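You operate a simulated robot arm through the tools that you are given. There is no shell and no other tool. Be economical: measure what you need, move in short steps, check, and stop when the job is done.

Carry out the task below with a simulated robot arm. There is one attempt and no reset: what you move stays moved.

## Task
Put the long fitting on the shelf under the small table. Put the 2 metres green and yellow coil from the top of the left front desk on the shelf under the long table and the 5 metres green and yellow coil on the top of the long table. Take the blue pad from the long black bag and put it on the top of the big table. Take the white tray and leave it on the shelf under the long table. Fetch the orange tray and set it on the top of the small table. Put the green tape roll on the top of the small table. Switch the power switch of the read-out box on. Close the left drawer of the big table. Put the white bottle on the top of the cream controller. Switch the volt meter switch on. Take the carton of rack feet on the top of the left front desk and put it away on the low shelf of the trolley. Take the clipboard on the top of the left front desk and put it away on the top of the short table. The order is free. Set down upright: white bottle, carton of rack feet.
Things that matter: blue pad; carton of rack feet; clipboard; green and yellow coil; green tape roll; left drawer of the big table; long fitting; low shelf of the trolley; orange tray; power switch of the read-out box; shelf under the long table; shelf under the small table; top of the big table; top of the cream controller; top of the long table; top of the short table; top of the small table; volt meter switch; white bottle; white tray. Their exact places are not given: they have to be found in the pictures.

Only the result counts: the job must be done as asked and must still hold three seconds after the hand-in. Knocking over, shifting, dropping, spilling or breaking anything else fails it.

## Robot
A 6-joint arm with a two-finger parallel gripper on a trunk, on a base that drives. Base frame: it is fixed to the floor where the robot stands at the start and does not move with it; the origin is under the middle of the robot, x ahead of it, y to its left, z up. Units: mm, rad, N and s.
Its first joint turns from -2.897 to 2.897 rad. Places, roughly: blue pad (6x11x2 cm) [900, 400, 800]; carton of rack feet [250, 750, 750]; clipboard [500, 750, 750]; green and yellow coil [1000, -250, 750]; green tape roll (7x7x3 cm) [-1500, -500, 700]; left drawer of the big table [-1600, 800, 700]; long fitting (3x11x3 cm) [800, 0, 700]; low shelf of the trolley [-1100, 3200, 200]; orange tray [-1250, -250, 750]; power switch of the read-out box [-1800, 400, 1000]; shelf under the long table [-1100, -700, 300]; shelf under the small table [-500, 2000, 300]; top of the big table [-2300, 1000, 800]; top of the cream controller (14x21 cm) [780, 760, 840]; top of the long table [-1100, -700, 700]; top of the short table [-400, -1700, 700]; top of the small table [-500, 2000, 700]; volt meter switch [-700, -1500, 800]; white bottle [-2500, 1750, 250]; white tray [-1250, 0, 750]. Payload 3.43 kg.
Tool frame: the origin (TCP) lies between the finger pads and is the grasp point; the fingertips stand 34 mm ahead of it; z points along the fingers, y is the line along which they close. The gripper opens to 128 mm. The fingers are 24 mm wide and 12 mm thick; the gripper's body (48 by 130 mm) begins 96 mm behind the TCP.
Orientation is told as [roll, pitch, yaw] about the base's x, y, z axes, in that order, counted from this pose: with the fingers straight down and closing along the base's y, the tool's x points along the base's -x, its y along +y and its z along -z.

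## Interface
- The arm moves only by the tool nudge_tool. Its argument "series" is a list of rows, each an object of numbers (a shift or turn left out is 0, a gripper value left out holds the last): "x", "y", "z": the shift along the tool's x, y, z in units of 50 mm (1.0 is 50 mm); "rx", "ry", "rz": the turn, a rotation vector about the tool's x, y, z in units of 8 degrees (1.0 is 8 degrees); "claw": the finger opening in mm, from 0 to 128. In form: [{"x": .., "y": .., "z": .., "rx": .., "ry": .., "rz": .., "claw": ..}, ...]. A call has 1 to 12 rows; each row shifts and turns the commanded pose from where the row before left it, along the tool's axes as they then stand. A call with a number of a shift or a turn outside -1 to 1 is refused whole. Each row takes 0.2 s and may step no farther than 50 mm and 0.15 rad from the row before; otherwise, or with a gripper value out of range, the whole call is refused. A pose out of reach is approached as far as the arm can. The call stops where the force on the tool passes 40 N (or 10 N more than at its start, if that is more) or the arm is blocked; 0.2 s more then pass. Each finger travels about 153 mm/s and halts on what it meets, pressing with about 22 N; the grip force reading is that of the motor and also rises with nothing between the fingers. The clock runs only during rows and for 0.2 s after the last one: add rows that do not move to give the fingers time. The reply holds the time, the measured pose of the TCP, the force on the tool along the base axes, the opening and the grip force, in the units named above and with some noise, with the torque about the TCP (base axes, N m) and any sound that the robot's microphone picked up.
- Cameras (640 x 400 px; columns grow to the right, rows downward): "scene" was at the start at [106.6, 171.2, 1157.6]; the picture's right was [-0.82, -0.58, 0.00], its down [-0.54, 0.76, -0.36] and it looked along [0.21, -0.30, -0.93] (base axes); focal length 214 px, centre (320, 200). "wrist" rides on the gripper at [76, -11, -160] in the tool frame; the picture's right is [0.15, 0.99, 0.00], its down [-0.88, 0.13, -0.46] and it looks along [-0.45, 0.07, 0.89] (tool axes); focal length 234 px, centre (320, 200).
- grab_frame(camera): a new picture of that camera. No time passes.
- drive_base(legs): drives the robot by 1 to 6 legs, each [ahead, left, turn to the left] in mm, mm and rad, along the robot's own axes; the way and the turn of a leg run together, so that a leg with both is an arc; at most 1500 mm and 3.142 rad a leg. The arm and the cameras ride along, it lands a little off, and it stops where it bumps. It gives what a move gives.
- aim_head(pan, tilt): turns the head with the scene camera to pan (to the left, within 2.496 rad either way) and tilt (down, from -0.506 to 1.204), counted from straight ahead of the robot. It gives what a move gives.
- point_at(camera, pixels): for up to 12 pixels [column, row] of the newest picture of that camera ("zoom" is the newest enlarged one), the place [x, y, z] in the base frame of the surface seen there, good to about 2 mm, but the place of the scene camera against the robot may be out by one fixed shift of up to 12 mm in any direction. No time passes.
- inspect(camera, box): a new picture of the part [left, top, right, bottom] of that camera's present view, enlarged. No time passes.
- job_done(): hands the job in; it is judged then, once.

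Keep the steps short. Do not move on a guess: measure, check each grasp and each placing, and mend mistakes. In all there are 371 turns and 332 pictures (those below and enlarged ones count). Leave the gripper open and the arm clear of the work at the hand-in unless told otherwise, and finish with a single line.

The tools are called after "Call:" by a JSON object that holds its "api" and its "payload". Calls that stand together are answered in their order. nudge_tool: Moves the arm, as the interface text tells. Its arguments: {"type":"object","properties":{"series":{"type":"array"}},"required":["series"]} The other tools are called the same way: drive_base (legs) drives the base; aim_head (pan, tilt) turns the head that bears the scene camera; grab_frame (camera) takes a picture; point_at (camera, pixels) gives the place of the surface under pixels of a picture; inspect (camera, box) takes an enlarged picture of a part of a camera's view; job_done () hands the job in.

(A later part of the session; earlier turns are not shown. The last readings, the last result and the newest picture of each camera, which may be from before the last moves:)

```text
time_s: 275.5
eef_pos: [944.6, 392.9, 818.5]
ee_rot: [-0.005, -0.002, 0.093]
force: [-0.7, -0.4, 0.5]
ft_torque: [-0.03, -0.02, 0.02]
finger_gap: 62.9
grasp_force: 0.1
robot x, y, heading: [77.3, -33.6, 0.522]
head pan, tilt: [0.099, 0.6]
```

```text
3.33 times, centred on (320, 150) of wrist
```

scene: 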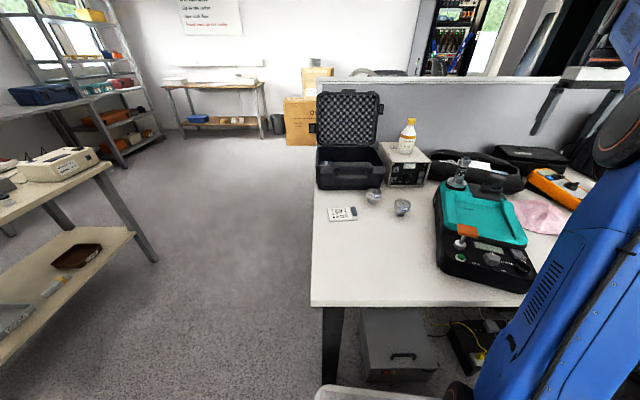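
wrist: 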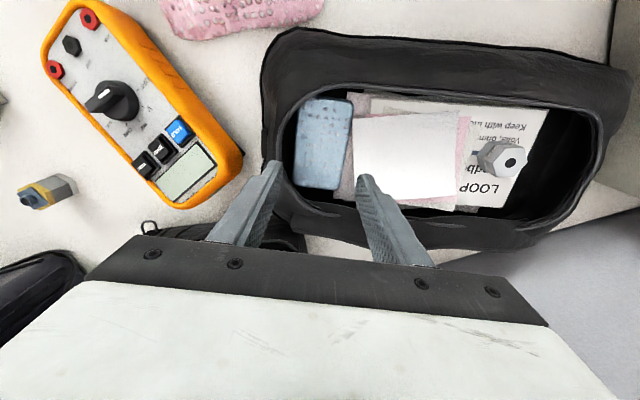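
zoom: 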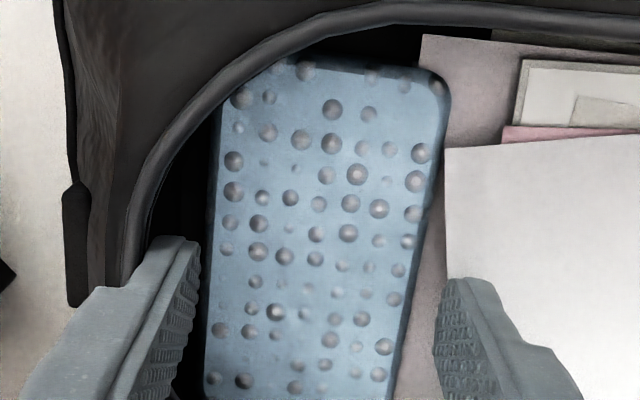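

Call:
{"api": "nudge_tool", "payload": {"series": [{"z": 0.1}, {"z": 0.08}, {}]}}

Call:
{"api": "nudge_tool", "payload": {"series": [{"z": 0.04}, {"z": 0.04}, {}]}}

Call:
{"api": "nudge_tool", "payload": {"series": [{"z": 0.03}, {}]}}

Call:
{"api": "inspect", "payload": {"camera": "wrist", "box": [240, 90, 400, 210]}}

```text
time_s: 276.3
eef_pos: [945.4, 392.8, 809.3]
ee_rot: [-0.003, 0.001, 0.093]
force: [0.2, 0.7, 0.6]
ft_torque: [-0.01, -0.01, 0.01]
finger_gap: 63.0
grasp_force: 0.1
robot x, y, heading: [74.4, -31.3, 0.519]
head pan, tilt: [0.099, 0.6]
```

```text
time_s: 277.1
eef_pos: [944.8, 392.8, 806.4]
ee_rot: [-0.001, -0.004, 0.093]
force: [1.2, -0.3, 19.1]
ft_torque: [-0.63, -0.07, 0.03]
finger_gap: 63.2
grasp_force: 0.1
robot x, y, heading: [75.3, -34.7, 0.523]
head pan, tilt: [0.099, 0.6]
```

```text
time_s: 277.9
eef_pos: [946.0, 392.9, 806.1]
ee_rot: [-0.003, -0.006, 0.093]
force: [-1.2, -0.4, 14.6]
ft_torque: [-0.48, 0.04, -0.02]
finger_gap: 63.1
grasp_force: 0.3
robot x, y, heading: [74.0, -34.9, 0.523]
head pan, tilt: [0.099, 0.6]
stopped in row 2: the force on the tool passed its limit at 41 N (the readings are from after the stop); the commanded pose is now the measured one
```

```text
3.33 times, centred on (320, 150) of wrist
```

zoom: 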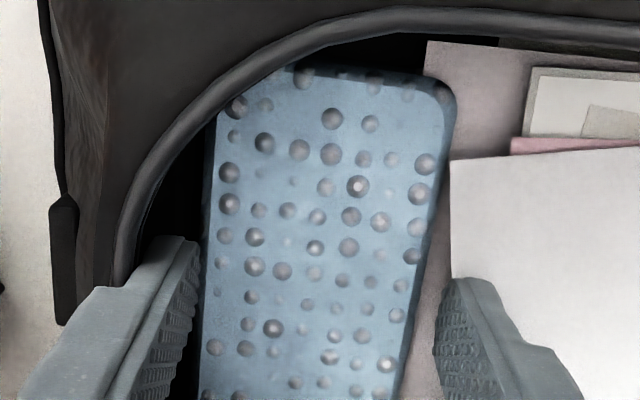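

Call:
{"api": "nudge_tool", "payload": {"series": [{"z": -0.2}, {"claw": 66, "y": -0.03}, {}, {"z": 0.16}, {"z": 0.06}, {}]}}

```text
time_s: 279.3
eef_pos: [946.6, 391.6, 804.1]
ee_rot: [-0.002, -0.003, 0.093]
force: [-0.3, 0.0, -0.5]
ft_torque: [0.03, -0.02, -0.01]
finger_gap: 65.9
grasp_force: 0.0
robot x, y, heading: [78.5, -33.1, 0.524]
head pan, tilt: [0.099, 0.6]
```

Call:
{"api": "nudge_tool", "payload": {"series": [{"z": 0.04}, {"z": 0.04}, {}]}}

```text
time_s: 280.1
eef_pos: [945.0, 391.2, 800.9]
ee_rot: [-0.003, -0.003, 0.093]
force: [0.5, 0.2, 0.6]
ft_torque: [0.0, 0.02, -0.01]
finger_gap: 66.0
grasp_force: 0.1
robot x, y, heading: [76.6, -36.0, 0.527]
head pan, tilt: [0.099, 0.6]
```

Call:
{"api": "nudge_tool", "payload": {"series": [{"z": 0.04}, {"z": 0.04}, {}]}}

```text
time_s: 280.9
eef_pos: [944.7, 390.9, 796.1]
ee_rot: [-0.001, -0.004, 0.092]
force: [0.0, -0.3, -0.1]
ft_torque: [-0.02, 0.01, 0.01]
finger_gap: 66.1
grasp_force: 0.1
robot x, y, heading: [75.3, -32.1, 0.525]
head pan, tilt: [0.099, 0.6]
```

Still free, tips 12 mm below the pad top. Close on it and lift slowly.

Call:
{"api": "nudge_tool", "payload": {"series": [{"claw": 0}, {}, {}, {}, {"z": -0.1}, {"z": -0.2}, {"z": -0.3}]}}

Call:
{"api": "inspect", "payload": {"camera": "wrist", "box": [200, 60, 440, 240]}}

```text
time_s: 282.5
eef_pos: [945.7, 389.5, 825.3]
ee_rot: [-0.003, -0.004, 0.092]
force: [0.3, 0.7, -1.3]
ft_torque: [-0.01, 0.03, 0.03]
finger_gap: 58.4
grasp_force: 22.1
robot x, y, heading: [79.1, -36.2, 0.523]
head pan, tilt: [0.099, 0.6]
```

```text
2.22 times, centred on (320, 150) of wrist
```

zoom: 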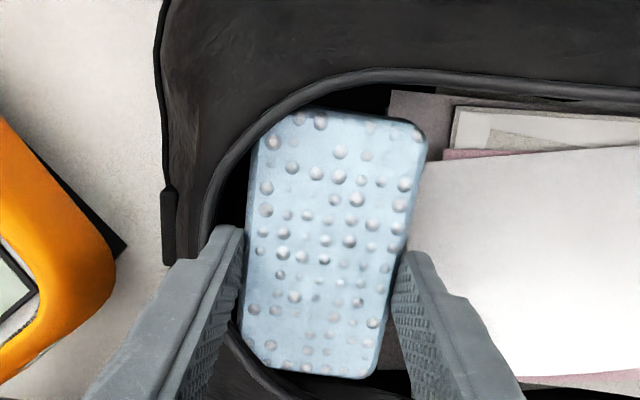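

Call:
{"api": "nudge_tool", "payload": {"series": [{"z": -0.4}, {"z": -0.5}, {"z": -0.7}, {"z": -0.8}, {"z": -0.8}, {"z": -0.8}]}}

Call:
{"api": "grab_frame", "payload": {"camera": "wrist"}}

```text
time_s: 283.9
eef_pos: [945.0, 393.0, 1028.4]
ee_rot: [-0.002, -0.003, 0.093]
force: [0.1, -0.6, 0.0]
ft_torque: [0.0, 0.05, -0.03]
finger_gap: 58.5
grasp_force: 22.5
robot x, y, heading: [77.7, -34.0, 0.526]
head pan, tilt: [0.099, 0.6]
```

```text
188 pictures are left
```

wrist: 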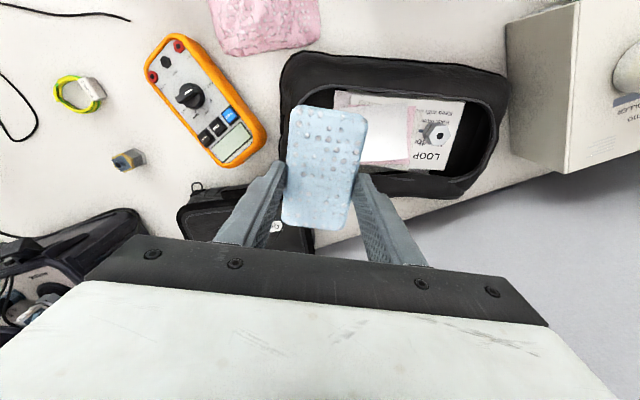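

Call:
{"api": "nudge_tool", "payload": {"series": [{"x": 0.8, "y": -0.37, "z": -0.17}, {"x": 0.8, "y": -0.37, "z": -0.17}, {"x": 0.8, "y": -0.37, "z": -0.17}, {"x": 0.8, "y": -0.37, "z": -0.17}, {"x": 0.8, "y": -0.37, "z": -0.17}]}}

Call:
{"api": "drive_base", "payload": {"legs": [[-400, 0, 0], [0, 0, 1.678], [0, -305, 0], [1500, 0, 0]]}}

```text
time_s: 285.1
eef_pos: [754.2, 279.8, 1066.5]
ee_rot: [-0.005, -0.002, 0.093]
force: [1.0, 0.4, -0.9]
ft_torque: [-0.05, 0.09, -0.02]
finger_gap: 58.4
grasp_force: 21.4
robot x, y, heading: [73.1, -36.5, 0.522]
head pan, tilt: [0.099, 0.6]
```

```text
time_s: 300.4
eef_pos: [-1311.1, 1798.5, 1068.2]
ee_rot: [-0.002, -0.003, 1.781]
force: [0.3, -0.4, 1.0]
ft_torque: [0.01, -0.01, 0.01]
finger_gap: 58.6
grasp_force: 22.4
robot x, y, heading: [-920.4, 1158.8, 2.212]
head pan, tilt: [0.099, 0.6]
```

Call:
{"api": "drive_base", "payload": {"legs": [[880, 0, 0], [0, 0, 1.563]]}}

Call:
{"api": "aim_head", "payload": {"pan": 0.1, "tilt": 0.55}}

Call:
{"api": "grab_frame", "payload": {"camera": "scene"}}

Call:
{"api": "grab_frame", "payload": {"camera": "wrist"}}

```text
time_s: 308.8
eef_pos: [-2101.6, 1534.6, 1066.9]
ee_rot: [-0.001, -0.004, -2.993]
force: [-0.2, 0.2, 0.7]
ft_torque: [-0.01, 0.0, 0.01]
finger_gap: 58.3
grasp_force: 22.0
robot x, y, heading: [-1439.0, 1883.9, -2.561]
head pan, tilt: [0.099, 0.6]
```

```text
time_s: 309.4
eef_pos: [-2101.0, 1533.8, 1068.9]
ee_rot: [-0.003, -0.004, -2.993]
force: [-0.3, -0.1, -0.4]
ft_torque: [0.01, 0.01, -0.03]
finger_gap: 58.5
grasp_force: 22.0
robot x, y, heading: [-1443.3, 1888.0, -2.557]
head pan, tilt: [0.099, 0.55]
```

```text
187 pictures are left
```

scene: 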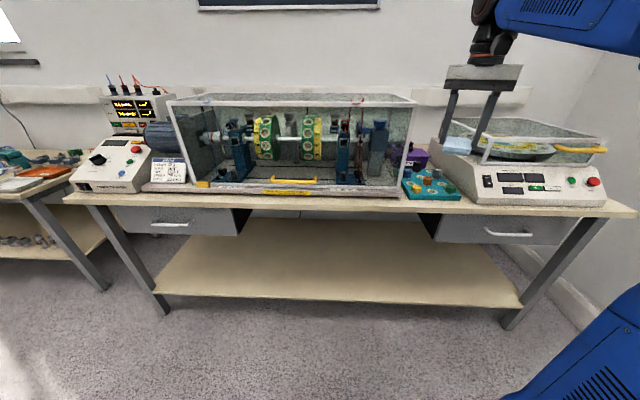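

```text
186 pictures are left
```

wrist: 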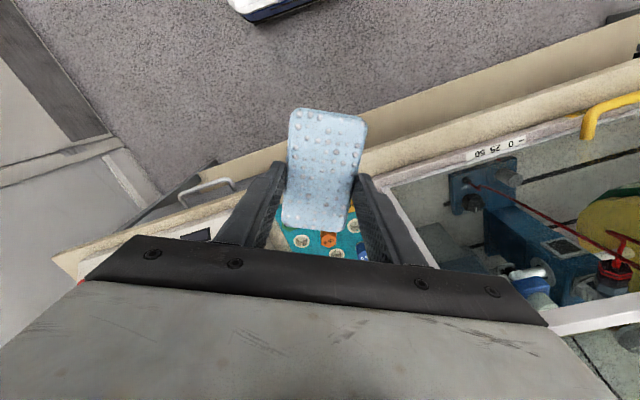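

Call:
{"api": "inspect", "payload": {"camera": "scene", "box": [380, 130, 640, 250]}}

Call:
{"api": "point_at", "payload": {"camera": "zoom", "pixels": [[55, 155], [195, 172], [100, 190], [230, 180], [540, 185], [620, 195], [600, 175], [555, 170], [70, 185], [215, 172], [150, 172]]}}

Call:
{"api": "inspect", "payload": {"camera": "scene", "box": [60, 140, 320, 260]}}

Call:
{"api": "point_at", "payload": {"camera": "zoom", "pixels": [[30, 125], [150, 140], [20, 150], [190, 115], [200, 135], [300, 130], [320, 115], [350, 125], [180, 130], [215, 130]]}}

```text
2.46 times, centred on (510, 190) of scene
```

zoom: 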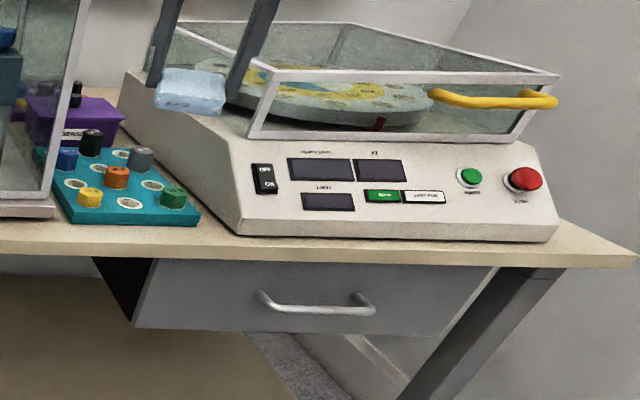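

```text
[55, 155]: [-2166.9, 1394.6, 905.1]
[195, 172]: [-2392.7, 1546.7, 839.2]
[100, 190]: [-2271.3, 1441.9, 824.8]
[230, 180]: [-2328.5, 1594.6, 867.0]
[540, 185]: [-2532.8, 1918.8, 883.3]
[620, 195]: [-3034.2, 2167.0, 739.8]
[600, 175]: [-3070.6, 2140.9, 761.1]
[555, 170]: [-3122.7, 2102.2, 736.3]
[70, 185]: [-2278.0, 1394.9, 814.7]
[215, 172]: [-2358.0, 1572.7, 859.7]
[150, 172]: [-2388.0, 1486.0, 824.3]
```

```text
2.46 times, centred on (190, 200) of scene
```

zoom: 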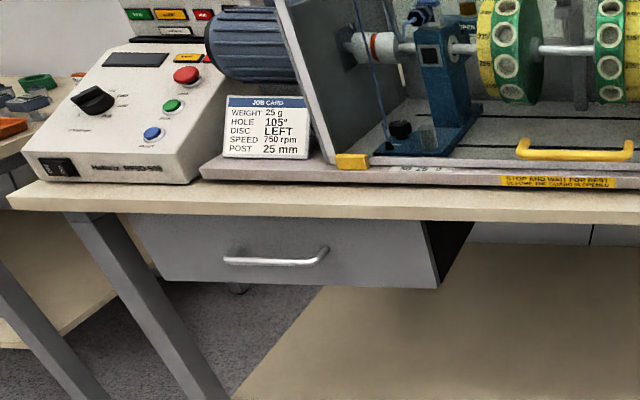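

```text
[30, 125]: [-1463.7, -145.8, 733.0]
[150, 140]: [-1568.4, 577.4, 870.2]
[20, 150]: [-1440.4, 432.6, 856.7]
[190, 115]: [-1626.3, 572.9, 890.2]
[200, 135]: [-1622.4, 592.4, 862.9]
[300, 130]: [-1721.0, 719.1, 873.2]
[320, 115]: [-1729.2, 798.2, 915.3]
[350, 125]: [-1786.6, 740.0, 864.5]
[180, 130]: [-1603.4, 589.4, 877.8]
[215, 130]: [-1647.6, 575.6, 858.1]
```

Call:
{"api": "point_at", "payload": {"camera": "scene", "pixels": [[636, 213], [604, 207], [620, 209], [618, 204], [612, 198], [407, 200], [440, 201], [463, 200], [480, 205], [420, 206], [450, 205], [625, 206]]}}

```text
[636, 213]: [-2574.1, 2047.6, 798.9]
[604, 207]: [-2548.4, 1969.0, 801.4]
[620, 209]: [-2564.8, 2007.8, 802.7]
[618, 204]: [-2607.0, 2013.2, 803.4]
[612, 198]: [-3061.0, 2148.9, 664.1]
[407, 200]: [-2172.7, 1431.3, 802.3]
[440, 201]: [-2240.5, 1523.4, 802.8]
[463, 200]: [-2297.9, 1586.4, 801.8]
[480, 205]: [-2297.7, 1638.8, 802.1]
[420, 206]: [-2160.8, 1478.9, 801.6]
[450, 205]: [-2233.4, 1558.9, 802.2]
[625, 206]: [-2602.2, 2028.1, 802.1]
```

Call:
{"api": "nudge_tool", "payload": {"series": [{"rz": -0.868}, {"rz": -0.868}, {"rz": -0.868}, {"rz": -0.868}, {"x": -0.22, "y": -0.88, "z": 0.3}, {"x": -0.22, "y": -0.88, "z": 0.3}, {"x": -0.22, "y": -0.88, "z": 0.3}]}}

Call:
{"api": "grab_frame", "payload": {"camera": "wrist"}}

```text
time_s: 311.1
eef_pos: [-2205.8, 1621.9, 1024.1]
ee_rot: [-0.004, -0.003, -2.506]
force: [0.0, -0.6, 0.1]
ft_torque: [-0.04, 0.03, -0.01]
finger_gap: 58.3
grasp_force: 21.7
robot x, y, heading: [-1439.2, 1882.9, -2.564]
head pan, tilt: [0.099, 0.55]
```

```text
183 pictures are left
```

wrist: 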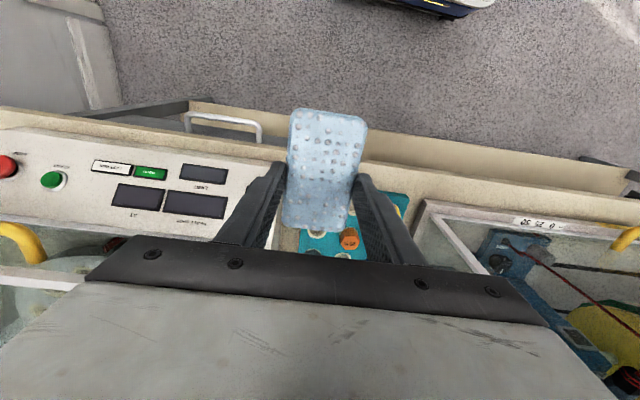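

Call:
{"api": "point_at", "payload": {"camera": "wrist", "pixels": [[290, 240], [300, 245], [285, 170], [262, 160], [240, 165], [275, 160], [365, 185], [370, 172], [395, 200], [402, 195], [400, 180]]}}

Call:
{"api": "inspect", "payload": {"camera": "wrist", "box": [220, 130, 440, 260]}}

```text
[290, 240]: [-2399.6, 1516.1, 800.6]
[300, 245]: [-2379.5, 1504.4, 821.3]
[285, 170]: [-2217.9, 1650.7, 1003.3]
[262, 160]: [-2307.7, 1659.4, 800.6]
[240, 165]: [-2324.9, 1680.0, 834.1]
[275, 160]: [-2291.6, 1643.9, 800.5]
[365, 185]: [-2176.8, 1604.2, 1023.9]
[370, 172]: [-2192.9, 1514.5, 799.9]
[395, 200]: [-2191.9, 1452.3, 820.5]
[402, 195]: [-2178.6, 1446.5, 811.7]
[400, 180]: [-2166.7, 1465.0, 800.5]
```

```text
2.91 times, centred on (330, 195) of wrist
```

zoom: 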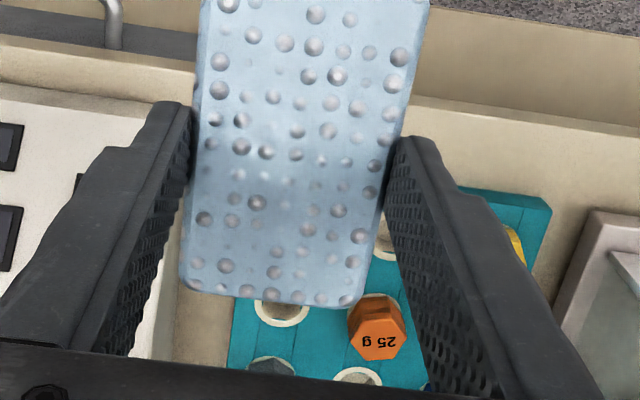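

Call:
{"api": "point_at", "payload": {"camera": "scene", "pixels": [[222, 192], [222, 194], [222, 196], [222, 198], [222, 201], [150, 191], [150, 195], [150, 199], [110, 194], [110, 197], [90, 193], [340, 196]]}}

```text
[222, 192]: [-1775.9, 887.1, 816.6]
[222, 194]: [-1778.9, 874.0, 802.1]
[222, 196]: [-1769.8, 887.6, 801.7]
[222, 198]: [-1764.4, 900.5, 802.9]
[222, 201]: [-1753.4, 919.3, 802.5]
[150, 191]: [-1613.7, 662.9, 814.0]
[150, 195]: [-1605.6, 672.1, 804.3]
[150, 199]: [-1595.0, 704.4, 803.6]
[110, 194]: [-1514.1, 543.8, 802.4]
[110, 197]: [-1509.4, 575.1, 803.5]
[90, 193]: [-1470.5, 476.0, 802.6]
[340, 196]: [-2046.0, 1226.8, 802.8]
```

Call:
{"api": "drive_base", "payload": {"legs": [[0, -480, 0.055]]}}

Call:
{"api": "grab_frame", "payload": {"camera": "wrist"}}

Call:
{"api": "aim_head", "payload": {"pan": -0.35, "tilt": 0.5}}

Call:
{"api": "grab_frame", "payload": {"camera": "scene"}}

```text
time_s: 313.9
eef_pos: [-2459.0, 1966.2, 1022.6]
ee_rot: [-0.004, -0.003, -2.452]
force: [-0.4, -0.1, -0.4]
ft_torque: [0.01, 0.04, -0.02]
finger_gap: 58.6
grasp_force: 21.9
robot x, y, heading: [-1712.7, 2271.2, -2.51]
head pan, tilt: [0.099, 0.55]
```

```text
181 pictures are left
```

wrist: 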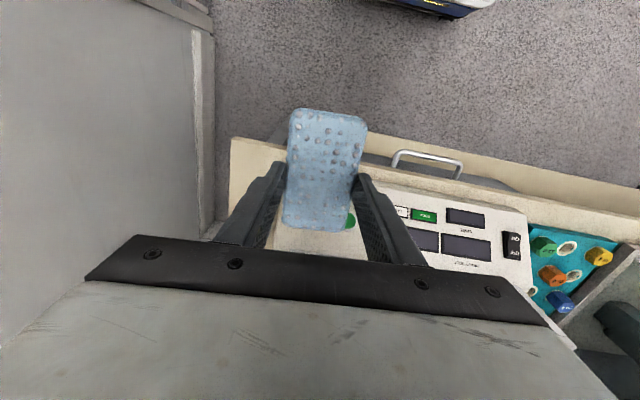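

```text
time_s: 314.8
eef_pos: [-2459.2, 1966.8, 1021.2]
ee_rot: [-0.004, -0.001, -2.452]
force: [0.6, 0.7, 0.2]
ft_torque: [0.0, -0.01, -0.04]
finger_gap: 58.3
grasp_force: 22.0
robot x, y, heading: [-1710.0, 2272.7, -2.512]
head pan, tilt: [-0.351, 0.499]
```

```text
180 pictures are left
```

scene: 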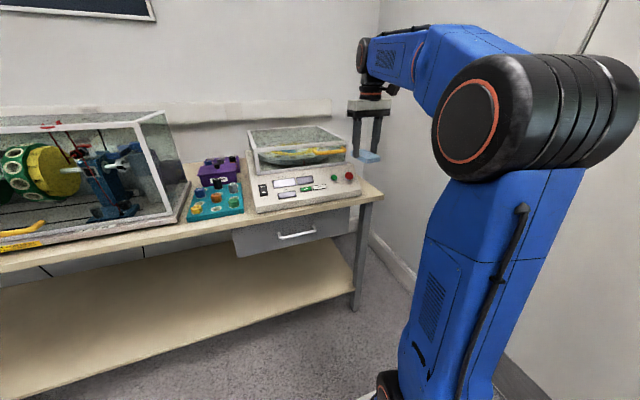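

Call:
{"api": "inspect", "payload": {"camera": "scene", "box": [150, 110, 410, 272]}}

Call:
{"api": "point_at", "payload": {"camera": "zoom", "pixels": [[575, 195], [520, 190], [545, 180], [540, 160], [530, 140], [560, 175], [235, 245], [230, 215], [262, 210], [100, 255], [120, 215], [255, 190]]}}

Call:
{"api": "inspect", "payload": {"camera": "wrist", "box": [200, 120, 400, 250]}}

Call:
{"api": "point_at", "payload": {"camera": "zoom", "pixels": [[105, 120], [150, 130], [120, 200], [100, 250], [150, 220], [190, 150], [250, 330], [265, 370], [300, 380]]}}

```text
2.46 times, centred on (280, 191) of scene
```

zoom: 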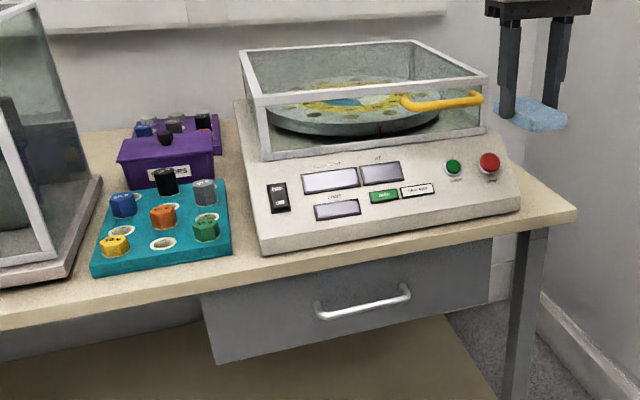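

```text
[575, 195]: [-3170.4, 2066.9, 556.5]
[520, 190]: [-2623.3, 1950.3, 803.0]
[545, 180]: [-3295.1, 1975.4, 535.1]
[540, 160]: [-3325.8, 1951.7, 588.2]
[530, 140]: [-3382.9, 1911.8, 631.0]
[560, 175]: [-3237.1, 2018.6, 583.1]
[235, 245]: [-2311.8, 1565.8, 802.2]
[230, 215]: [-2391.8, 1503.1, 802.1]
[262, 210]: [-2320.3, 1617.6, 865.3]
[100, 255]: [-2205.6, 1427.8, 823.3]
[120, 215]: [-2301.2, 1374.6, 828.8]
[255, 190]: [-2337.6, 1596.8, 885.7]
```

```text
3.08 times, centred on (300, 185) of wrist
```

zoom: 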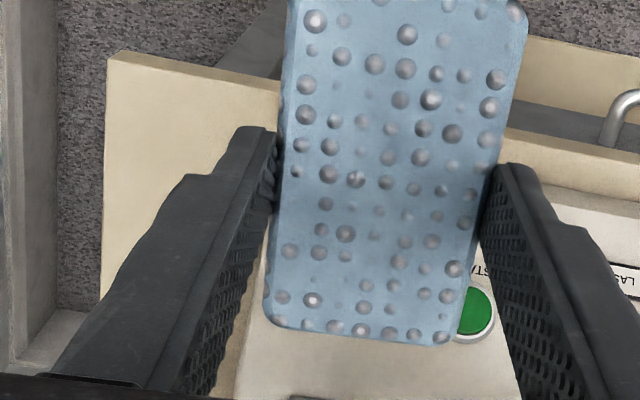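

```text
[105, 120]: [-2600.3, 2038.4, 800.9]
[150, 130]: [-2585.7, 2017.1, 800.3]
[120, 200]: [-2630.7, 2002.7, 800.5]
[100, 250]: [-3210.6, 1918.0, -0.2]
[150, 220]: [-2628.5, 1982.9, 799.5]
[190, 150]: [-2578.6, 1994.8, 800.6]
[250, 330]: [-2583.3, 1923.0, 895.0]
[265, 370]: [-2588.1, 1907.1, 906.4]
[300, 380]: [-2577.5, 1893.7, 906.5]
```

Call:
{"api": "point_at", "payload": {"camera": "scene", "pixels": [[178, 222], [178, 225], [178, 228], [178, 232], [178, 236], [160, 228], [160, 232], [120, 236], [120, 240], [185, 212], [192, 215], [60, 250]]}}

Call:
{"api": "inspect", "payload": {"camera": "scene", "box": [0, 150, 260, 290]}}

```text
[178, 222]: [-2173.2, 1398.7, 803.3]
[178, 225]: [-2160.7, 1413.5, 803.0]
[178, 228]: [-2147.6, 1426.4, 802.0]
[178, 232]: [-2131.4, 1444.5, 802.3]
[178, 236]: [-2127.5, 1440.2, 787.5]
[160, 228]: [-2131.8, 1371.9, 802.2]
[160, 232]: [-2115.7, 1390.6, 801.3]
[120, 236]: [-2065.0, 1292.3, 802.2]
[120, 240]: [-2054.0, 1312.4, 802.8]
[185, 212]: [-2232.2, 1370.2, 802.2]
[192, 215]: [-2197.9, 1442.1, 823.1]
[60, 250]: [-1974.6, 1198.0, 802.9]
```

```text
2.46 times, centred on (130, 220) of scene
```

zoom: 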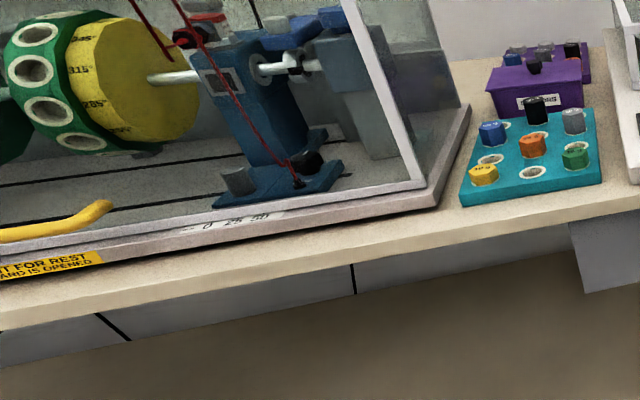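

Call:
{"api": "nudge_tool", "payload": {"series": [{"y": -0.9}, {"y": -0.5}]}}

Call:
{"api": "grab_frame", "payload": {"camera": "wrist"}}

Call:
{"api": "inspect", "payload": {"camera": "wrist", "box": [220, 100, 460, 260]}}

```text
time_s: 315.4
eef_pos: [-2503.4, 2020.2, 1021.5]
ee_rot: [-0.003, -0.003, -2.453]
force: [0.2, -0.5, 1.3]
ft_torque: [-0.03, 0.03, -0.02]
finger_gap: 58.2
grasp_force: 22.4
robot x, y, heading: [-1710.0, 2271.5, -2.508]
head pan, tilt: [-0.351, 0.499]
```

```text
176 pictures are left
```

wrist: 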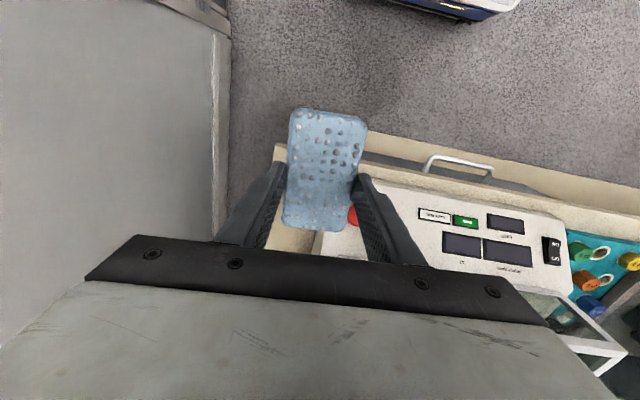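

```text
2.50 times, centred on (340, 180) of wrist
```

zoom: 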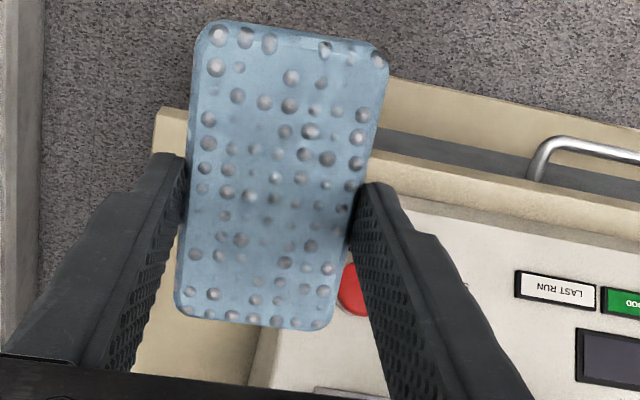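

Call:
{"api": "point_at", "payload": {"camera": "zoom", "pixels": [[155, 340], [200, 335], [245, 340], [255, 345], [262, 350], [270, 345], [285, 350], [250, 375], [140, 360], [230, 330]]}}

```text
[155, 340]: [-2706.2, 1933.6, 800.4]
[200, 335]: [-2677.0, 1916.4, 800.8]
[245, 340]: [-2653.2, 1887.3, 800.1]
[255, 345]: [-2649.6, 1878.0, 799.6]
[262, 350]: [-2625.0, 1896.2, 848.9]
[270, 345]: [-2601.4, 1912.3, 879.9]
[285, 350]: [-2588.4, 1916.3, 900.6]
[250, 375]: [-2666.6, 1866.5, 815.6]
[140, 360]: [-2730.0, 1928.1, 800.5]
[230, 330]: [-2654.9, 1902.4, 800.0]
```

Call:
{"api": "nudge_tool", "payload": {"series": [{"rz": 0.394}, {"x": -0.74, "y": -0.2}, {"x": -0.74, "y": -0.2}, {"x": -0.74, "y": -0.2}, {"z": 0.8}, {"z": 0.8}, {"z": 0.8}]}}

Call:
{"api": "grab_frame", "payload": {"camera": "wrist"}}

Call:
{"api": "inspect", "payload": {"camera": "scene", "box": [220, 80, 440, 220]}}

```text
time_s: 317.0
eef_pos: [-2609.5, 1979.6, 905.1]
ee_rot: [-0.004, -0.004, -2.507]
force: [0.5, -0.8, -0.7]
ft_torque: [-0.02, 0.01, -0.01]
finger_gap: 58.3
grasp_force: 22.0
robot x, y, heading: [-1712.1, 2272.4, -2.509]
head pan, tilt: [-0.351, 0.499]
```

```text
174 pictures are left
```

wrist: 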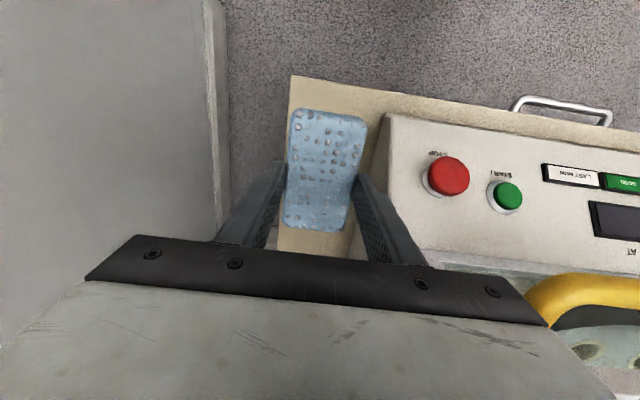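

```text
2.86 times, centred on (330, 150) of scene
```

zoom: 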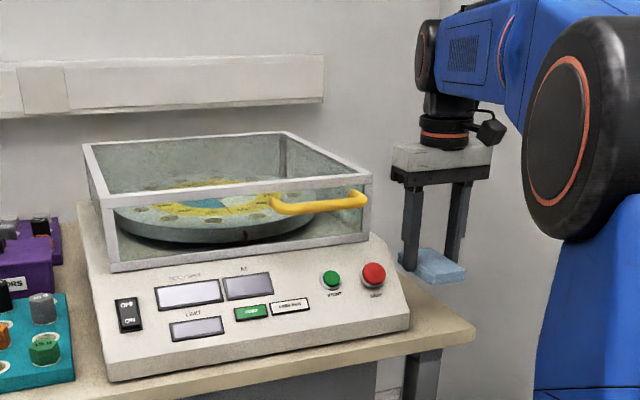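

Call:
{"api": "nudge_tool", "payload": {"series": [{"z": 0.6}, {"z": 0.4}, {"z": 0.1}, {}]}}

Call:
{"api": "nudge_tool", "payload": {"series": [{"z": 0.06}, {"z": 0.06}, {}]}}

```text
time_s: 318.0
eef_pos: [-2611.5, 1979.8, 848.4]
ee_rot: [-0.004, -0.001, -2.509]
force: [-0.3, -0.8, -0.4]
ft_torque: [0.01, 0.0, 0.02]
finger_gap: 58.2
grasp_force: 21.6
robot x, y, heading: [-1710.8, 2275.1, -2.512]
head pan, tilt: [-0.351, 0.499]
```

```text
time_s: 318.8
eef_pos: [-2612.3, 1980.6, 842.8]
ee_rot: [-0.005, -0.001, -2.508]
force: [-0.4, 0.4, -0.4]
ft_torque: [0.01, -0.01, 0.02]
finger_gap: 58.7
grasp_force: 21.7
robot x, y, heading: [-1710.3, 2274.6, -2.51]
head pan, tilt: [-0.351, 0.499]
```

Call:
{"api": "nudge_tool", "payload": {"series": [{"z": 0.04}, {"z": 0.04}, {}]}}

```text
time_s: 319.6
eef_pos: [-2611.9, 1978.8, 839.4]
ee_rot: [-0.004, -0.003, -2.508]
force: [1.0, 0.7, 14.5]
ft_torque: [0.0, -0.02, -0.01]
finger_gap: 58.7
grasp_force: 21.6
robot x, y, heading: [-1709.1, 2269.7, -2.506]
head pan, tilt: [-0.351, 0.499]
```

Contact. Release and rise straight up.

Call:
{"api": "nudge_tool", "payload": {"series": [{"claw": 68}, {}, {"z": -0.4}, {"z": -0.8}, {"z": -1}, {"z": -1}, {"z": -1}]}}

Call:
{"api": "grab_frame", "payload": {"camera": "wrist"}}

Call:
{"api": "inspect", "payload": {"camera": "scene", "box": [220, 80, 440, 220]}}

```text
time_s: 321.2
eef_pos: [-2610.6, 1977.4, 1048.4]
ee_rot: [-0.003, -0.003, -2.508]
force: [0.0, 0.0, 0.3]
ft_torque: [0.01, -0.01, 0.02]
finger_gap: 67.9
grasp_force: 0.1
robot x, y, heading: [-1712.3, 2271.5, -2.51]
head pan, tilt: [-0.351, 0.499]
```

```text
172 pictures are left
```

wrist: 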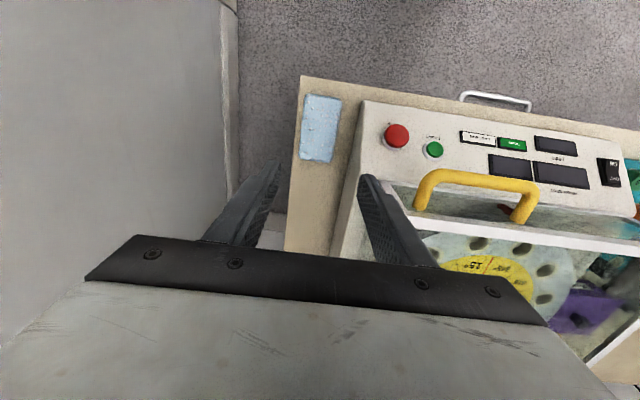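

```text
2.86 times, centred on (330, 150) of scene
```

zoom: 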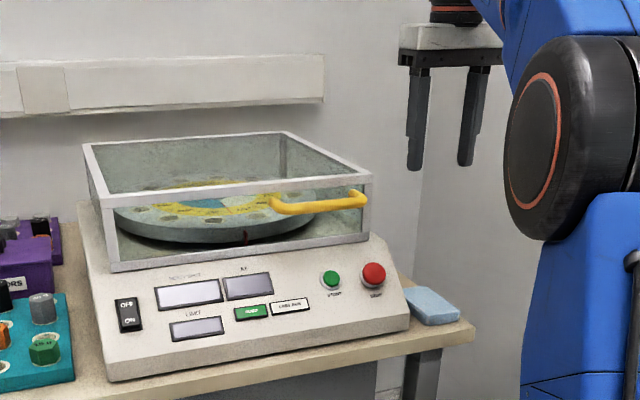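

Call:
{"api": "nudge_tool", "payload": {"series": [{"x": 1}, {"x": 1}, {"x": 1}, {"x": 1}, {"y": 1, "z": -0.2}, {"y": 1, "z": -0.2}, {"y": 1}, {"y": 1}]}}

Call:
{"api": "drive_base", "payload": {"legs": [[115, 0, 0], [0, 1300, 0], [0, 1030, 0]]}}

Call:
{"api": "aim_head", "payload": {"pan": 0.2, "tilt": 0.6}}

Call:
{"api": "grab_frame", "payload": {"camera": "scene"}}

```text
refused: row 5 steps farther than a row can; nothing moved
```

```text
time_s: 325.7
eef_pos: [-2294.2, 1356.6, 1048.4]
ee_rot: [-0.01, -0.007, -2.51]
force: [-23.0, 17.9, 9.0]
ft_torque: [-1.44, -1.88, 0.04]
finger_gap: 51.6
grasp_force: 0.0
robot x, y, heading: [-1391.2, 1649.7, -2.499]
head pan, tilt: [-0.351, 0.499]
stopped in leg 2: the force on the tool passed its limit at 70 N (the readings are from after the stop); the commanded pose is now the measured one
```

```text
time_s: 326.7
eef_pos: [-2292.0, 1353.7, 1047.5]
ee_rot: [-0.008, -0.005, -2.509]
force: [-22.2, 27.9, 2.7]
ft_torque: [-1.91, -1.58, 0.4]
finger_gap: 48.0
grasp_force: 0.1
robot x, y, heading: [-1393.2, 1647.5, -2.498]
head pan, tilt: [0.201, 0.6]
```

```text
170 pictures are left
```

scene: 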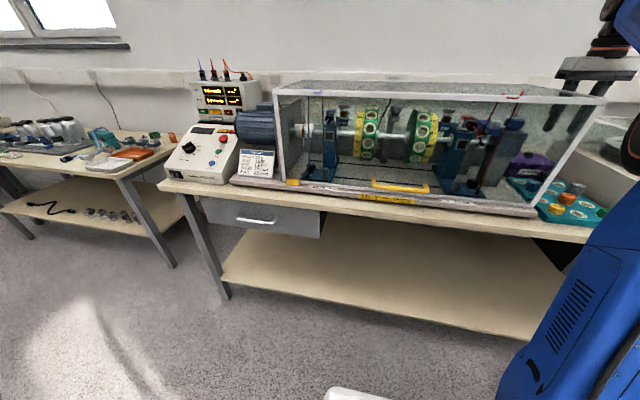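

My mistake: the retract was refused and the drive still ran, so the gripper touched the machine's glass end. I back off to the right at once and check what moved.

Call:
{"api": "drive_base", "payload": {"legs": [[0, -60, 0]]}}

Call:
{"api": "grab_frame", "payload": {"camera": "wrist"}}

Call:
{"api": "inspect", "payload": {"camera": "scene", "box": [260, 60, 640, 260]}}

```text
time_s: 327.7
eef_pos: [-2328.6, 1403.4, 1049.4]
ee_rot: [-0.01, -0.005, -2.509]
force: [-0.2, -0.3, -0.2]
ft_torque: [0.0, -0.03, -0.01]
finger_gap: 68.2
grasp_force: 0.0
robot x, y, heading: [-1423.6, 1696.8, -2.509]
head pan, tilt: [0.201, 0.6]
```

```text
169 pictures are left
```

wrist: 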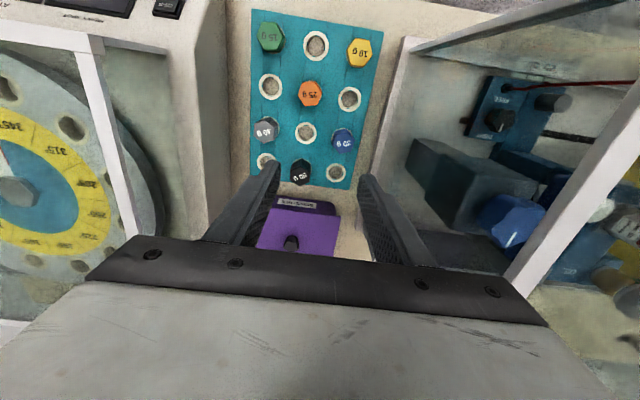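

```text
1.68 times, centred on (450, 160) of scene
```

zoom: 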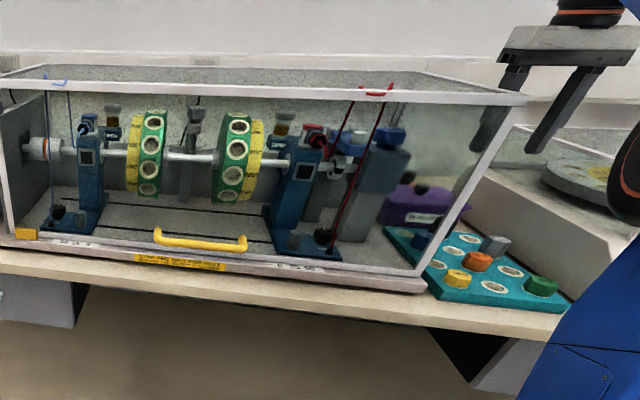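

Call:
{"api": "point_at", "payload": {"camera": "wrist", "pixels": [[390, 60], [380, 120], [400, 60], [395, 90], [375, 100], [362, 170], [130, 120], [140, 220], [200, 150]]}}

Call:
{"api": "point_at", "payload": {"camera": "scene", "pixels": [[513, 208], [400, 201], [290, 184], [510, 214], [290, 188], [400, 205]]}}

Call:
{"api": "inspect", "payload": {"camera": "scene", "box": [420, 100, 560, 240]}}

```text
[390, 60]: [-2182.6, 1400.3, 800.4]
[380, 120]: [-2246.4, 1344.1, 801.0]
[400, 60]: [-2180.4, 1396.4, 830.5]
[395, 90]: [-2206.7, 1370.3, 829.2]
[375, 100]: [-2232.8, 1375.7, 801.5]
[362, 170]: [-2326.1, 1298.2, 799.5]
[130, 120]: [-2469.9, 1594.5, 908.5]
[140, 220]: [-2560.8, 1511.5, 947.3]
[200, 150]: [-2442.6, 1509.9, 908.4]
```

```text
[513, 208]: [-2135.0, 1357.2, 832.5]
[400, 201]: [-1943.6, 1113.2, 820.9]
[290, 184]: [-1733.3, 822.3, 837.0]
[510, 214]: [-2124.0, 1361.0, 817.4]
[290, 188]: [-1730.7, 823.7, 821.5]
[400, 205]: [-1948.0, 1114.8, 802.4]
```

```text
2.86 times, centred on (490, 170) of scene
```

zoom: 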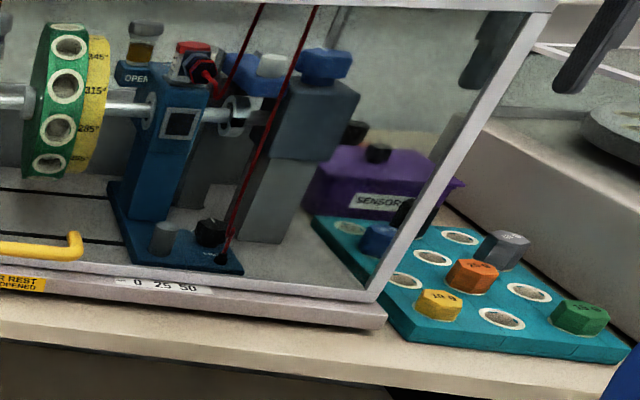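

Call:
{"api": "nudge_tool", "payload": {"series": [{"x": 0.88}, {"x": 0.88}, {"x": 0.88}, {"x": 0.88}, {"x": 0.88}]}}

```text
time_s: 328.9
eef_pos: [-2150.6, 1530.6, 1048.7]
ee_rot: [-0.01, -0.004, -2.51]
force: [-0.8, 0.0, 0.0]
ft_torque: [0.02, -0.12, 0.02]
finger_gap: 67.7
grasp_force: 0.0
robot x, y, heading: [-1430.9, 1696.3, -2.504]
head pan, tilt: [0.201, 0.6]
```

Call:
{"api": "drive_base", "payload": {"legs": [[0, 1000, 0], [0, 690, 0]]}}

Call:
{"api": "grab_frame", "payload": {"camera": "scene"}}

Call:
{"api": "grab_frame", "payload": {"camera": "wrist"}}

```text
time_s: 337.5
eef_pos: [-1157.8, 166.4, 1050.7]
ee_rot: [-0.011, -0.005, -2.537]
force: [0.2, -0.3, -1.1]
ft_torque: [0.02, 0.01, 0.01]
finger_gap: 67.9
grasp_force: 0.1
robot x, y, heading: [-433.2, 311.8, -2.53]
head pan, tilt: [0.201, 0.6]
```

```text
166 pictures are left
```

scene: 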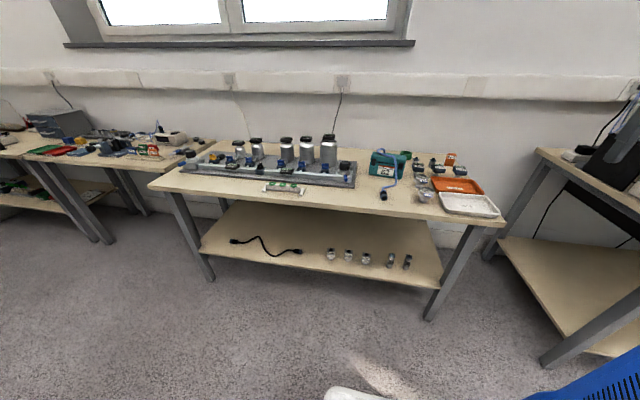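

```text
165 pictures are left
```

wrist: 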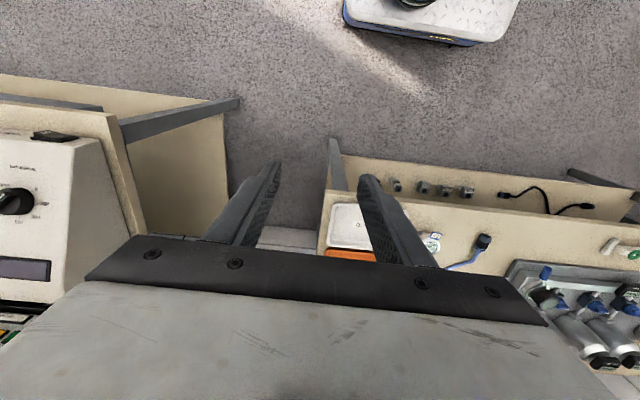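

Call:
{"api": "inspect", "payload": {"camera": "scene", "box": [360, 130, 520, 230]}}

Call:
{"api": "point_at", "payload": {"camera": "zoom", "pixels": [[320, 245], [545, 245], [560, 330], [345, 340], [290, 190], [470, 195], [180, 105], [175, 115], [195, 120], [240, 285], [50, 160], [110, 260]]}}

```text
4.00 times, centred on (440, 180) of scene
```

zoom: 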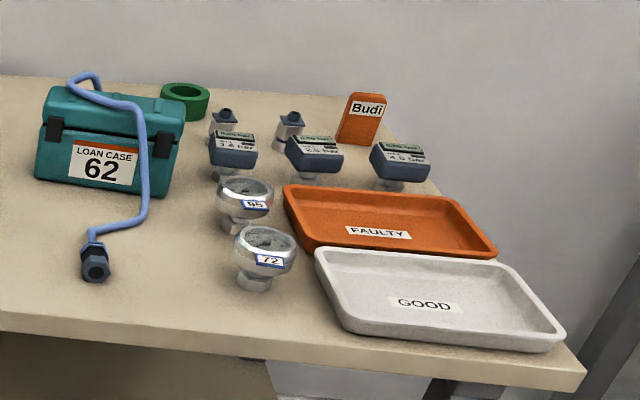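

```text
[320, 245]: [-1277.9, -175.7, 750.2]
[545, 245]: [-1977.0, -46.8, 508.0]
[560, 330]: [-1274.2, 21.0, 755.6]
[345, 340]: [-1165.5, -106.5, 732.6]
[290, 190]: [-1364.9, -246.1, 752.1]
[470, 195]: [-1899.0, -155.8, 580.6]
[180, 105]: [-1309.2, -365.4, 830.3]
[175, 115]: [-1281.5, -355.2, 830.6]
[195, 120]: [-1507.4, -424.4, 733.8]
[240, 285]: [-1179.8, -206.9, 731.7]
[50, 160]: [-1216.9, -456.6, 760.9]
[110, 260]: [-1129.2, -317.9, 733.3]
```

Call:
{"api": "drive_base", "payload": {"legs": [[300, 0, 0.02]]}}

Call:
{"api": "nudge_tool", "payload": {"series": [{"y": 0.9, "claw": 128}, {"y": 0.9}, {"y": 0.9}]}}

Call:
{"api": "grab_frame", "payload": {"camera": "wrist"}}

```text
time_s: 339.6
eef_pos: [-1402.0, -24.6, 1049.5]
ee_rot: [-0.009, -0.006, -2.516]
force: [0.4, 0.5, -0.7]
ft_torque: [-0.05, 0.01, 0.04]
finger_gap: 68.1
grasp_force: 0.1
robot x, y, heading: [-682.0, 134.4, -2.509]
head pan, tilt: [0.201, 0.6]
```

```text
time_s: 340.4
eef_pos: [-1323.4, -134.3, 1049.4]
ee_rot: [-0.01, -0.007, -2.516]
force: [0.7, 0.2, 0.0]
ft_torque: [0.02, -0.03, 0.01]
finger_gap: 128.1
grasp_force: 0.0
robot x, y, heading: [-678.0, 136.1, -2.51]
head pan, tilt: [0.201, 0.6]
```

```text
163 pictures are left
```

wrist: 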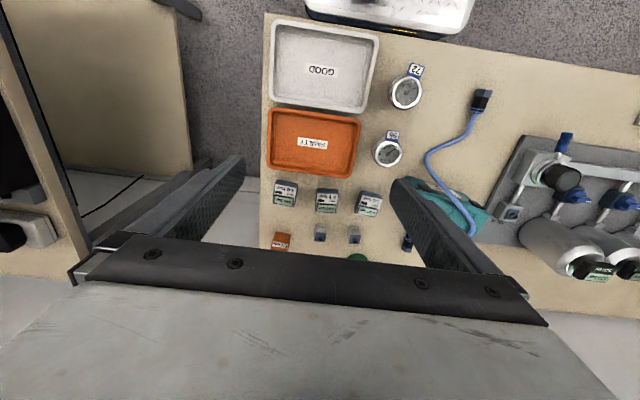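

Call:
{"api": "point_at", "payload": {"camera": "wrist", "pixels": [[274, 22], [378, 38], [362, 112], [270, 98], [271, 108], [360, 120], [348, 178], [269, 167], [357, 257], [265, 14], [310, 70], [313, 143]]}}

Call:
{"api": "inspect", "payload": {"camera": "wrist", "box": [250, 0, 450, 200]}}

```text
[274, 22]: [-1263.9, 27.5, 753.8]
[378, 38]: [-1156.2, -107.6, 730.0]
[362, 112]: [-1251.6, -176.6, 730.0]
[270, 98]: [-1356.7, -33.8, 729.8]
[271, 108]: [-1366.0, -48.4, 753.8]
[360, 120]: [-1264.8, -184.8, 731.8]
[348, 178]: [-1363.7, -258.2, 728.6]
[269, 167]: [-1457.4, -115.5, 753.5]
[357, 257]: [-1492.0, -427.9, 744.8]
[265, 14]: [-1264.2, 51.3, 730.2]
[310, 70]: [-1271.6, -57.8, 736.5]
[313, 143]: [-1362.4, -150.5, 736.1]
```

```text
2.00 times, centred on (350, 100) of wrist
```

zoom: 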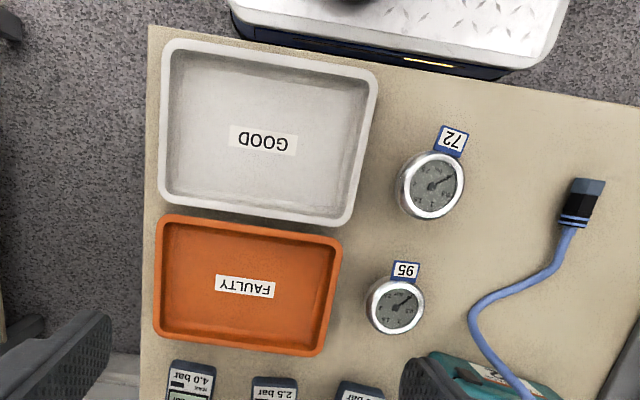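

Call:
{"api": "drive_base", "payload": {"legs": [[60, 0, 0]]}}

Call:
{"api": "nudge_tool", "payload": {"series": [{"x": -0.6, "y": 0.57}, {"x": -0.6, "y": 0.57}, {"x": -0.6, "y": 0.57}, {"x": -0.6, "y": 0.57}]}}

Call:
{"api": "grab_frame", "payload": {"camera": "wrist"}}

```text
time_s: 341.4
eef_pos: [-1372.7, -170.3, 1048.4]
ee_rot: [-0.01, -0.005, -2.515]
force: [-0.6, -0.6, 0.0]
ft_torque: [-0.02, -0.01, 0.01]
finger_gap: 128.1
grasp_force: 0.0
robot x, y, heading: [-725.4, 95.9, -2.509]
head pan, tilt: [0.201, 0.6]
```

```text
time_s: 342.4
eef_pos: [-1404.0, -333.0, 1048.8]
ee_rot: [-0.01, -0.005, -2.516]
force: [0.4, 0.0, -0.2]
ft_torque: [-0.04, 0.04, 0.02]
finger_gap: 127.9
grasp_force: 0.1
robot x, y, heading: [-724.9, 99.6, -2.511]
head pan, tilt: [0.201, 0.6]
```

```text
161 pictures are left
```

wrist: 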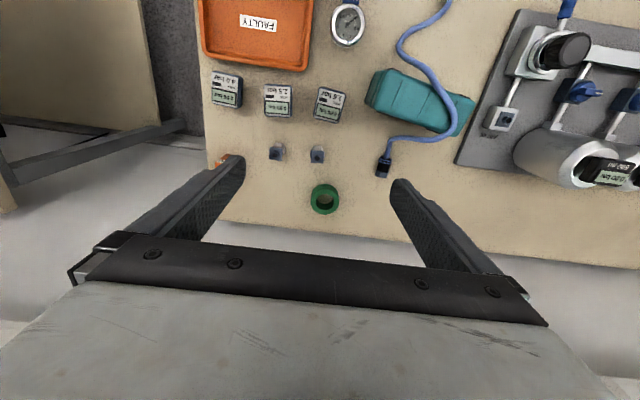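

Call:
{"api": "point_at", "payload": {"camera": "wrist", "pixels": [[312, 198], [338, 198], [325, 185], [325, 213], [318, 155], [325, 235], [278, 155], [325, 198]]}}

Call:
{"api": "inspect", "payload": {"camera": "wrist", "box": [260, 130, 400, 240]}}

```text
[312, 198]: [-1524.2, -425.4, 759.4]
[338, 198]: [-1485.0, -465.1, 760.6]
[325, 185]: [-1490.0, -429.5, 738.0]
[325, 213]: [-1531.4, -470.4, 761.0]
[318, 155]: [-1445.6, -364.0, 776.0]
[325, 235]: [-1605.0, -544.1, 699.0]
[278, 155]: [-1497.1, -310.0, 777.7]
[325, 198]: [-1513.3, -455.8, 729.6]
```

```text
3.64 times, centred on (330, 185) of wrist
```

zoom: 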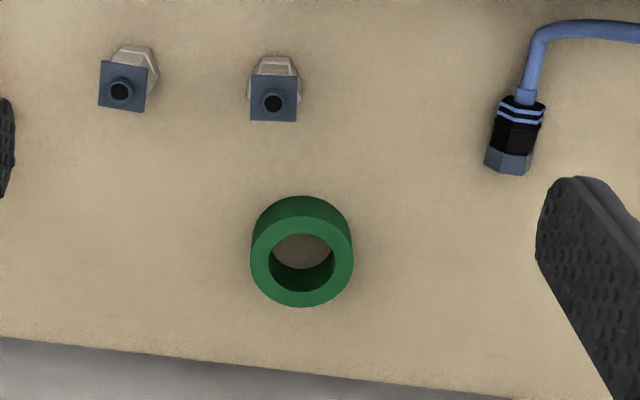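

Call:
{"api": "nudge_tool", "payload": {"series": [{"x": -0.7625, "y": 0.134, "claw": 95}, {"x": -0.7625, "y": 0.134}, {"x": -0.7625, "y": 0.134}, {"x": -0.7625, "y": 0.134}, {"z": 0.9}, {"z": 0.9}, {"z": 0.9}]}}

Call:
{"api": "grab_frame", "payload": {"camera": "wrist"}}

```text
time_s: 343.9
eef_pos: [-1510.4, -446.7, 914.3]
ee_rot: [-0.008, -0.006, -2.516]
force: [0.3, -0.3, -0.8]
ft_torque: [0.02, 0.02, 0.0]
finger_gap: 95.1
grasp_force: 0.1
robot x, y, heading: [-727.0, 102.7, -2.508]
head pan, tilt: [0.201, 0.6]
```

```text
159 pictures are left
```

wrist: 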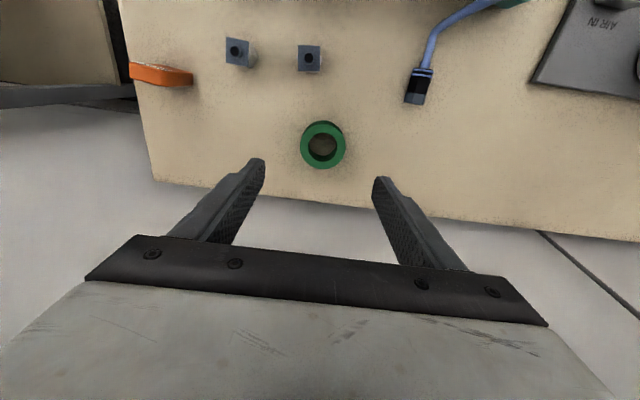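

Call:
{"api": "nudge_tool", "payload": {"series": [{"z": 0.97}, {"z": 0.97}, {"z": 0.96}, {"claw": 0}, {}, {}, {}, {"z": -0.1}, {"z": -0.3}, {"z": -0.5}]}}

Call:
{"api": "grab_frame", "payload": {"camera": "wrist"}}

```text
time_s: 346.1
eef_pos: [-1512.2, -441.8, 813.8]
ee_rot: [-0.01, -0.005, -2.516]
force: [0.1, 0.3, -1.0]
ft_torque: [0.01, 0.01, -0.01]
finger_gap: 60.2
grasp_force: 21.6
robot x, y, heading: [-724.0, 99.9, -2.51]
head pan, tilt: [0.201, 0.6]
```

```text
158 pictures are left
```

wrist: 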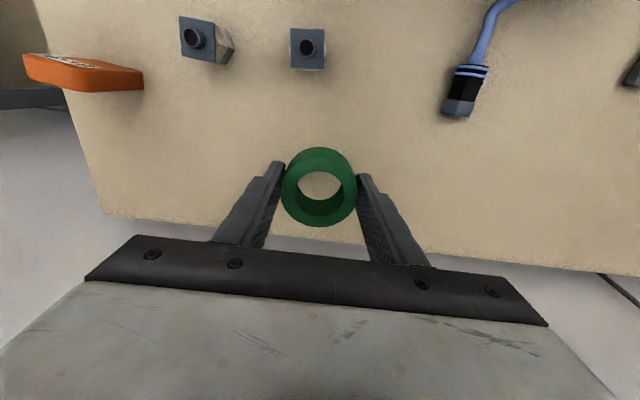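

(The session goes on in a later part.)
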